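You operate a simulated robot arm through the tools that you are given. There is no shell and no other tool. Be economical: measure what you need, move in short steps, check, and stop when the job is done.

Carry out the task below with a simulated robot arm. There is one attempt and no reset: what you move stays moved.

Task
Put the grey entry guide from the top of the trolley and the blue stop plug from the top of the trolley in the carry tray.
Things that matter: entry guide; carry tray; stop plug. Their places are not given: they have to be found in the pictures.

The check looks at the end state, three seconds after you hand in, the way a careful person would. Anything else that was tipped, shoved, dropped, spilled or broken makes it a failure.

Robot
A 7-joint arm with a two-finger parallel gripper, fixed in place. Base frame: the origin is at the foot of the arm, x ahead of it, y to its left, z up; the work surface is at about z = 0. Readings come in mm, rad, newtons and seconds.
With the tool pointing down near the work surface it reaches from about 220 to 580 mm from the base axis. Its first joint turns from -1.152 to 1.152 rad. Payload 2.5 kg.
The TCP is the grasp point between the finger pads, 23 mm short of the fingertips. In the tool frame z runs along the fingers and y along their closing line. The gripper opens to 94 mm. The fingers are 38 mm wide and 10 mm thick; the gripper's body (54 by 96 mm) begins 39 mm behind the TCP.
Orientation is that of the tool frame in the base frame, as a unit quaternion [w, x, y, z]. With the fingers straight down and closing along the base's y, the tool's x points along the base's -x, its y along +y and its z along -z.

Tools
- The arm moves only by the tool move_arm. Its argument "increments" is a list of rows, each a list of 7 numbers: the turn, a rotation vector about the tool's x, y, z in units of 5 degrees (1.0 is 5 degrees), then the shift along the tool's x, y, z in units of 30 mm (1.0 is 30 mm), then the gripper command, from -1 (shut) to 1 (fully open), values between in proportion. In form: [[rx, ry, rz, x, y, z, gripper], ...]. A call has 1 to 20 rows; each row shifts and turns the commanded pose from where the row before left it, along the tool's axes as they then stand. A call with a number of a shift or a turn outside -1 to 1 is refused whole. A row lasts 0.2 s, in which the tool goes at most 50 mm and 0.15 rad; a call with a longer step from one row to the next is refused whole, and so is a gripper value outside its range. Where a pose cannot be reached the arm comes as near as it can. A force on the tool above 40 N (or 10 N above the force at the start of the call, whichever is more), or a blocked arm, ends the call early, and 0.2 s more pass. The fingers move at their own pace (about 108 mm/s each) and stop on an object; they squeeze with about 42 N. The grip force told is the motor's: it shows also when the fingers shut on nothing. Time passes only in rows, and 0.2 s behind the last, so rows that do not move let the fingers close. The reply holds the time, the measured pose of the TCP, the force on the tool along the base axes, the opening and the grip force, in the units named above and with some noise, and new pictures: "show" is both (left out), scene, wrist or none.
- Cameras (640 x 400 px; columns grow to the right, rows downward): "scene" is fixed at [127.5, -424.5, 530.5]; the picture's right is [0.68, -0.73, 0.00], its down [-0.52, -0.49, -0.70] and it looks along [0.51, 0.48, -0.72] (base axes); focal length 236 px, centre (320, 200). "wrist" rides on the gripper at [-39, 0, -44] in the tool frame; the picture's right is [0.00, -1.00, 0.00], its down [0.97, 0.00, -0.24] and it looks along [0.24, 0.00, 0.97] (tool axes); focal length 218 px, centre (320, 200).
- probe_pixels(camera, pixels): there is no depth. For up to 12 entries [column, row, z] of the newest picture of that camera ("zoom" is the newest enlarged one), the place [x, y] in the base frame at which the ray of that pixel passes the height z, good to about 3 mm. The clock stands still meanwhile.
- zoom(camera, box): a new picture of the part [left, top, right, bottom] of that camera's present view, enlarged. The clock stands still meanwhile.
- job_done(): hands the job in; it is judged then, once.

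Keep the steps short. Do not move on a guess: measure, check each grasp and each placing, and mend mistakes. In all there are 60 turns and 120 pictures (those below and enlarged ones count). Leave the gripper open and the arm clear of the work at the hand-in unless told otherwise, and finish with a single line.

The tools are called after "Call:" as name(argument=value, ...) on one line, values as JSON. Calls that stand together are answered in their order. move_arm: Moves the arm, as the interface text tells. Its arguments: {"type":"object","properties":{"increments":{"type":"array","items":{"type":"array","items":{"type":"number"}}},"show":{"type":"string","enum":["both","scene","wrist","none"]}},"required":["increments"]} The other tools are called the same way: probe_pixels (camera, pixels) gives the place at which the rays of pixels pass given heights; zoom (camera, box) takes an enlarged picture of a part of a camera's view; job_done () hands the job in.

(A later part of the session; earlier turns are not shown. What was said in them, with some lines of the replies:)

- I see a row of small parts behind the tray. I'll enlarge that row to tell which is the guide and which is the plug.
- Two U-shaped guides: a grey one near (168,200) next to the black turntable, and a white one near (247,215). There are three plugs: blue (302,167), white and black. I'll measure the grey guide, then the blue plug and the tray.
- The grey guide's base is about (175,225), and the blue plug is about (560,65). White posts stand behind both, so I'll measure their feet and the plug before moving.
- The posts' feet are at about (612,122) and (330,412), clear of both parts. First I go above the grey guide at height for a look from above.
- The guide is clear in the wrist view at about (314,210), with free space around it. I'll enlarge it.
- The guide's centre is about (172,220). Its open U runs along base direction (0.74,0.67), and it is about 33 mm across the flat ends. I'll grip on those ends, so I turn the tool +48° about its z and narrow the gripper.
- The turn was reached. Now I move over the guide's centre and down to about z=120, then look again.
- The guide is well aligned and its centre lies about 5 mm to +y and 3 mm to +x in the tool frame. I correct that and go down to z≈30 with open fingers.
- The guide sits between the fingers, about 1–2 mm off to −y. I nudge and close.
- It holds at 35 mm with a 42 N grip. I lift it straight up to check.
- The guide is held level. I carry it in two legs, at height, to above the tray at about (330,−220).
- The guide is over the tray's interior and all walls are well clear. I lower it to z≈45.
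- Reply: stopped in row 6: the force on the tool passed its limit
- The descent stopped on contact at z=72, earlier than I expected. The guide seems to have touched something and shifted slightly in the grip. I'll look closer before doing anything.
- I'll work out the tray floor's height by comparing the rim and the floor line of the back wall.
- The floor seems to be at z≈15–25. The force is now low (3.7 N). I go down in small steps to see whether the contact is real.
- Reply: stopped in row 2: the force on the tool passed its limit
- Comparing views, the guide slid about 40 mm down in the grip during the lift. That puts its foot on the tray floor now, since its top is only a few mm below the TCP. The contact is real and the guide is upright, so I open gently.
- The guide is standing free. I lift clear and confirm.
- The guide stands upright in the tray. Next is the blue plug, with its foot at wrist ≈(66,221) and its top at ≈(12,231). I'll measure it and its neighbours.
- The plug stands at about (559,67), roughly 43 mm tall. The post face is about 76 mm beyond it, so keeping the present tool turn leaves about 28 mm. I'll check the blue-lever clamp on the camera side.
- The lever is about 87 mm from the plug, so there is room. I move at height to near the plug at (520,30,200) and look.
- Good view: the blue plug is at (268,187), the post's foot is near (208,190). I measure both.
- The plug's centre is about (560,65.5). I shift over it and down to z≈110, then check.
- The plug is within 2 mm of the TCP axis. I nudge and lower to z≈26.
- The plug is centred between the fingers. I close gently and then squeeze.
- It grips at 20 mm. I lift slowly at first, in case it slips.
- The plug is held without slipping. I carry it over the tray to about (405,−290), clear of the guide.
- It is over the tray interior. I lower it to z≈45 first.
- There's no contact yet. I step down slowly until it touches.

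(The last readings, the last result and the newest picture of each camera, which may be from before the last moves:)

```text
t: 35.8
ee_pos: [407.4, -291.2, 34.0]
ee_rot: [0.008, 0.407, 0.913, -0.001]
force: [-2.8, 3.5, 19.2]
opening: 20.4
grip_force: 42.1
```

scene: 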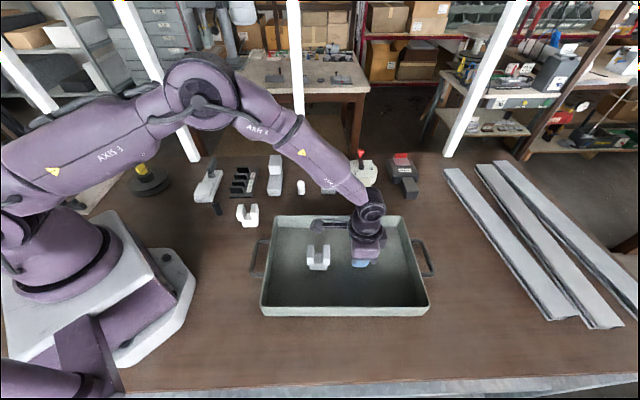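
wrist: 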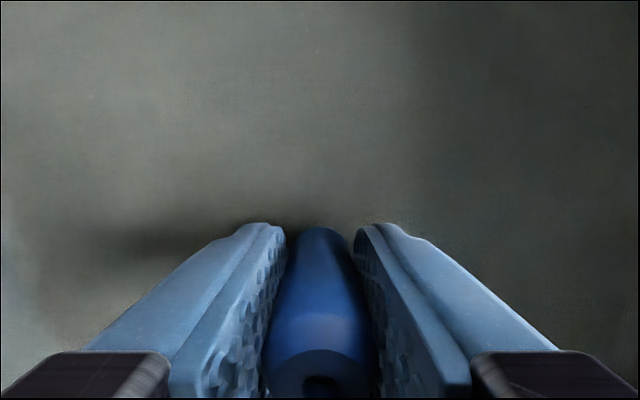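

It is touching the floor with 19 N at z=34. I ease up a little and open slowly.

Call:
move_arm(increments=[[0, 0, 0, 0, 0, -0.07, -1], [0, 0, 0, 0, 0, 0, -0.5], [0, 0, 0, 0, 0, 0, -0.3], [0, 0, 0, 0, 0, 0, -0.1], [0, 0, 0, 0, 0, 0, 0.1], [0, 0, 0, 0, 0, 0, 0.1]], show="wrist")

```text
t: 37.2
ee_pos: [406.8, -290.6, 34.1]
ee_rot: [0.007, 0.408, 0.913, 0.0]
force: [-0.2, 0.4, -0.2]
opening: 51.7
grip_force: 0.0
```

wrist: 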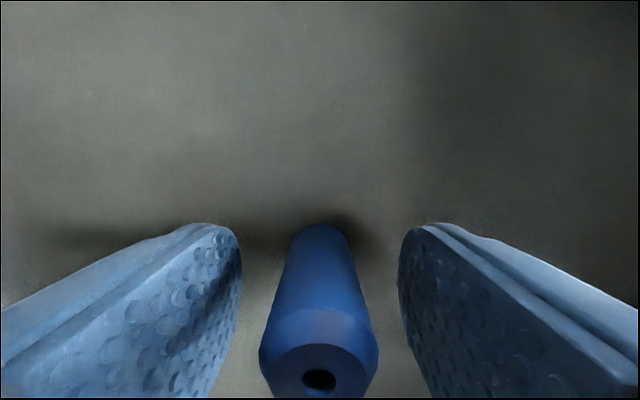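

The plug stands free between the open fingers. I lift straight up, clear of the tray.

Call:
move_arm(increments=[[0, 0, 0, 0, 0, -0.4, 0.1], [0, 0, 0, 0, 0, -0.7, 0.1], [0, 0, 0, 0, 0, -0.9, 0.1], [0, 0, 0, 0, 0, -0.9, 0.1], [0, 0, 0, 0, 0, -0.9, 0.5], [0, 0, 0, 0, 0, -0.9, 1], [0, 0, 0, 0, 0, -0.9, 1], [0, 0, 0, 0, 0, -0.9, 1], [0, 0, 0, 0, 0, 0, 1]])

Call:
zoom(camera="scene", box=[240, 200, 448, 330])

```text
t: 39.2
ee_pos: [405.5, -288.3, 229.4]
ee_rot: [0.007, 0.407, 0.913, 0.0]
force: [-0.3, 0.9, 0.3]
opening: 94.0
grip_force: 0.1
```

scene: 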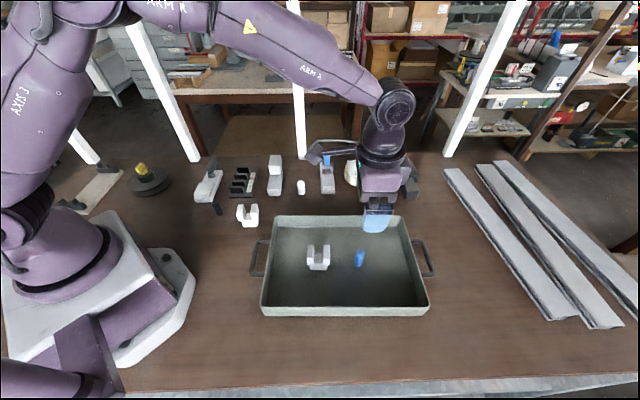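
wrist: 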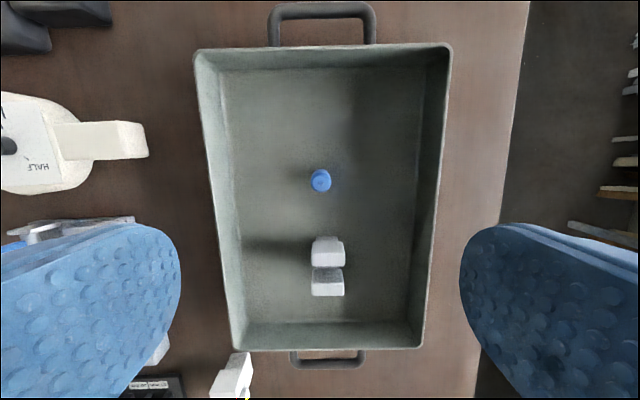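

```text
3.08 times, centred on (344, 265) of scene
```

zoom: 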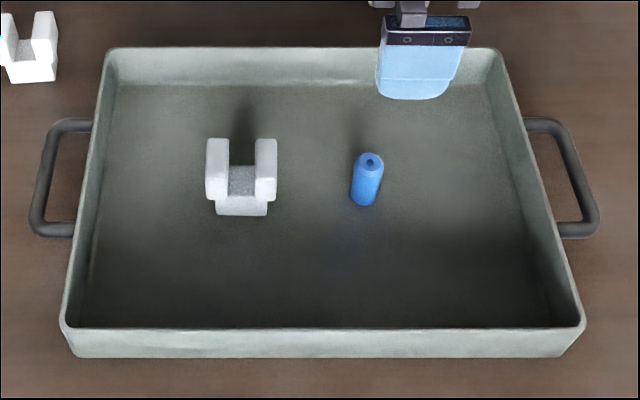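

Both parts stand in the tray. In this light the guide looks pale, so I'll compare it with the white guide to be sure I took the grey one.

Call:
zoom(camera="scene", box=[228, 195, 348, 275])

Call:
zoom(camera="scene", box=[180, 140, 340, 240])

```text
5.00 times, centred on (288, 235) of scene
```

zoom: 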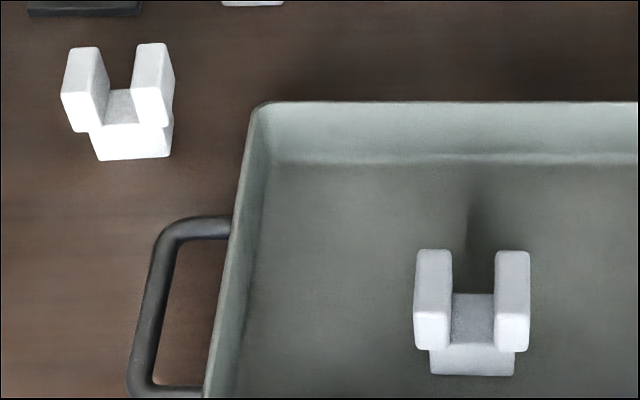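

```text
4.00 times, centred on (260, 190) of scene
```

zoom: 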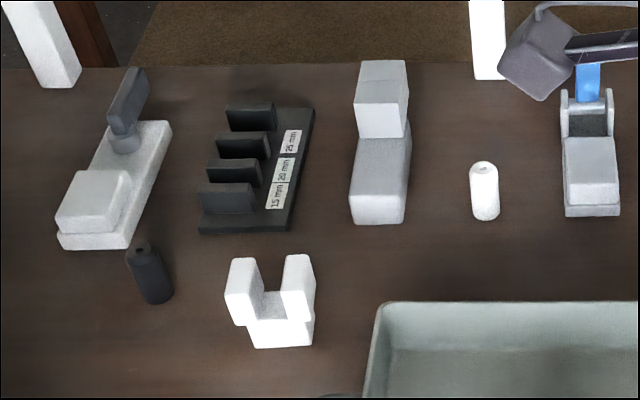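

Next to the white guide, the one in the tray is plainly greyer, so it is the right part. Both parts stand upright, the other items look undisturbed, the gripper is open and the arm is well above the work. I hand in.

Call:
job_done()

```text
The job is handed in.
```

The grey entry guide and the blue stop plug are both standing upright in the carry tray, the arm is clear with the gripper open, and the job is handed in.
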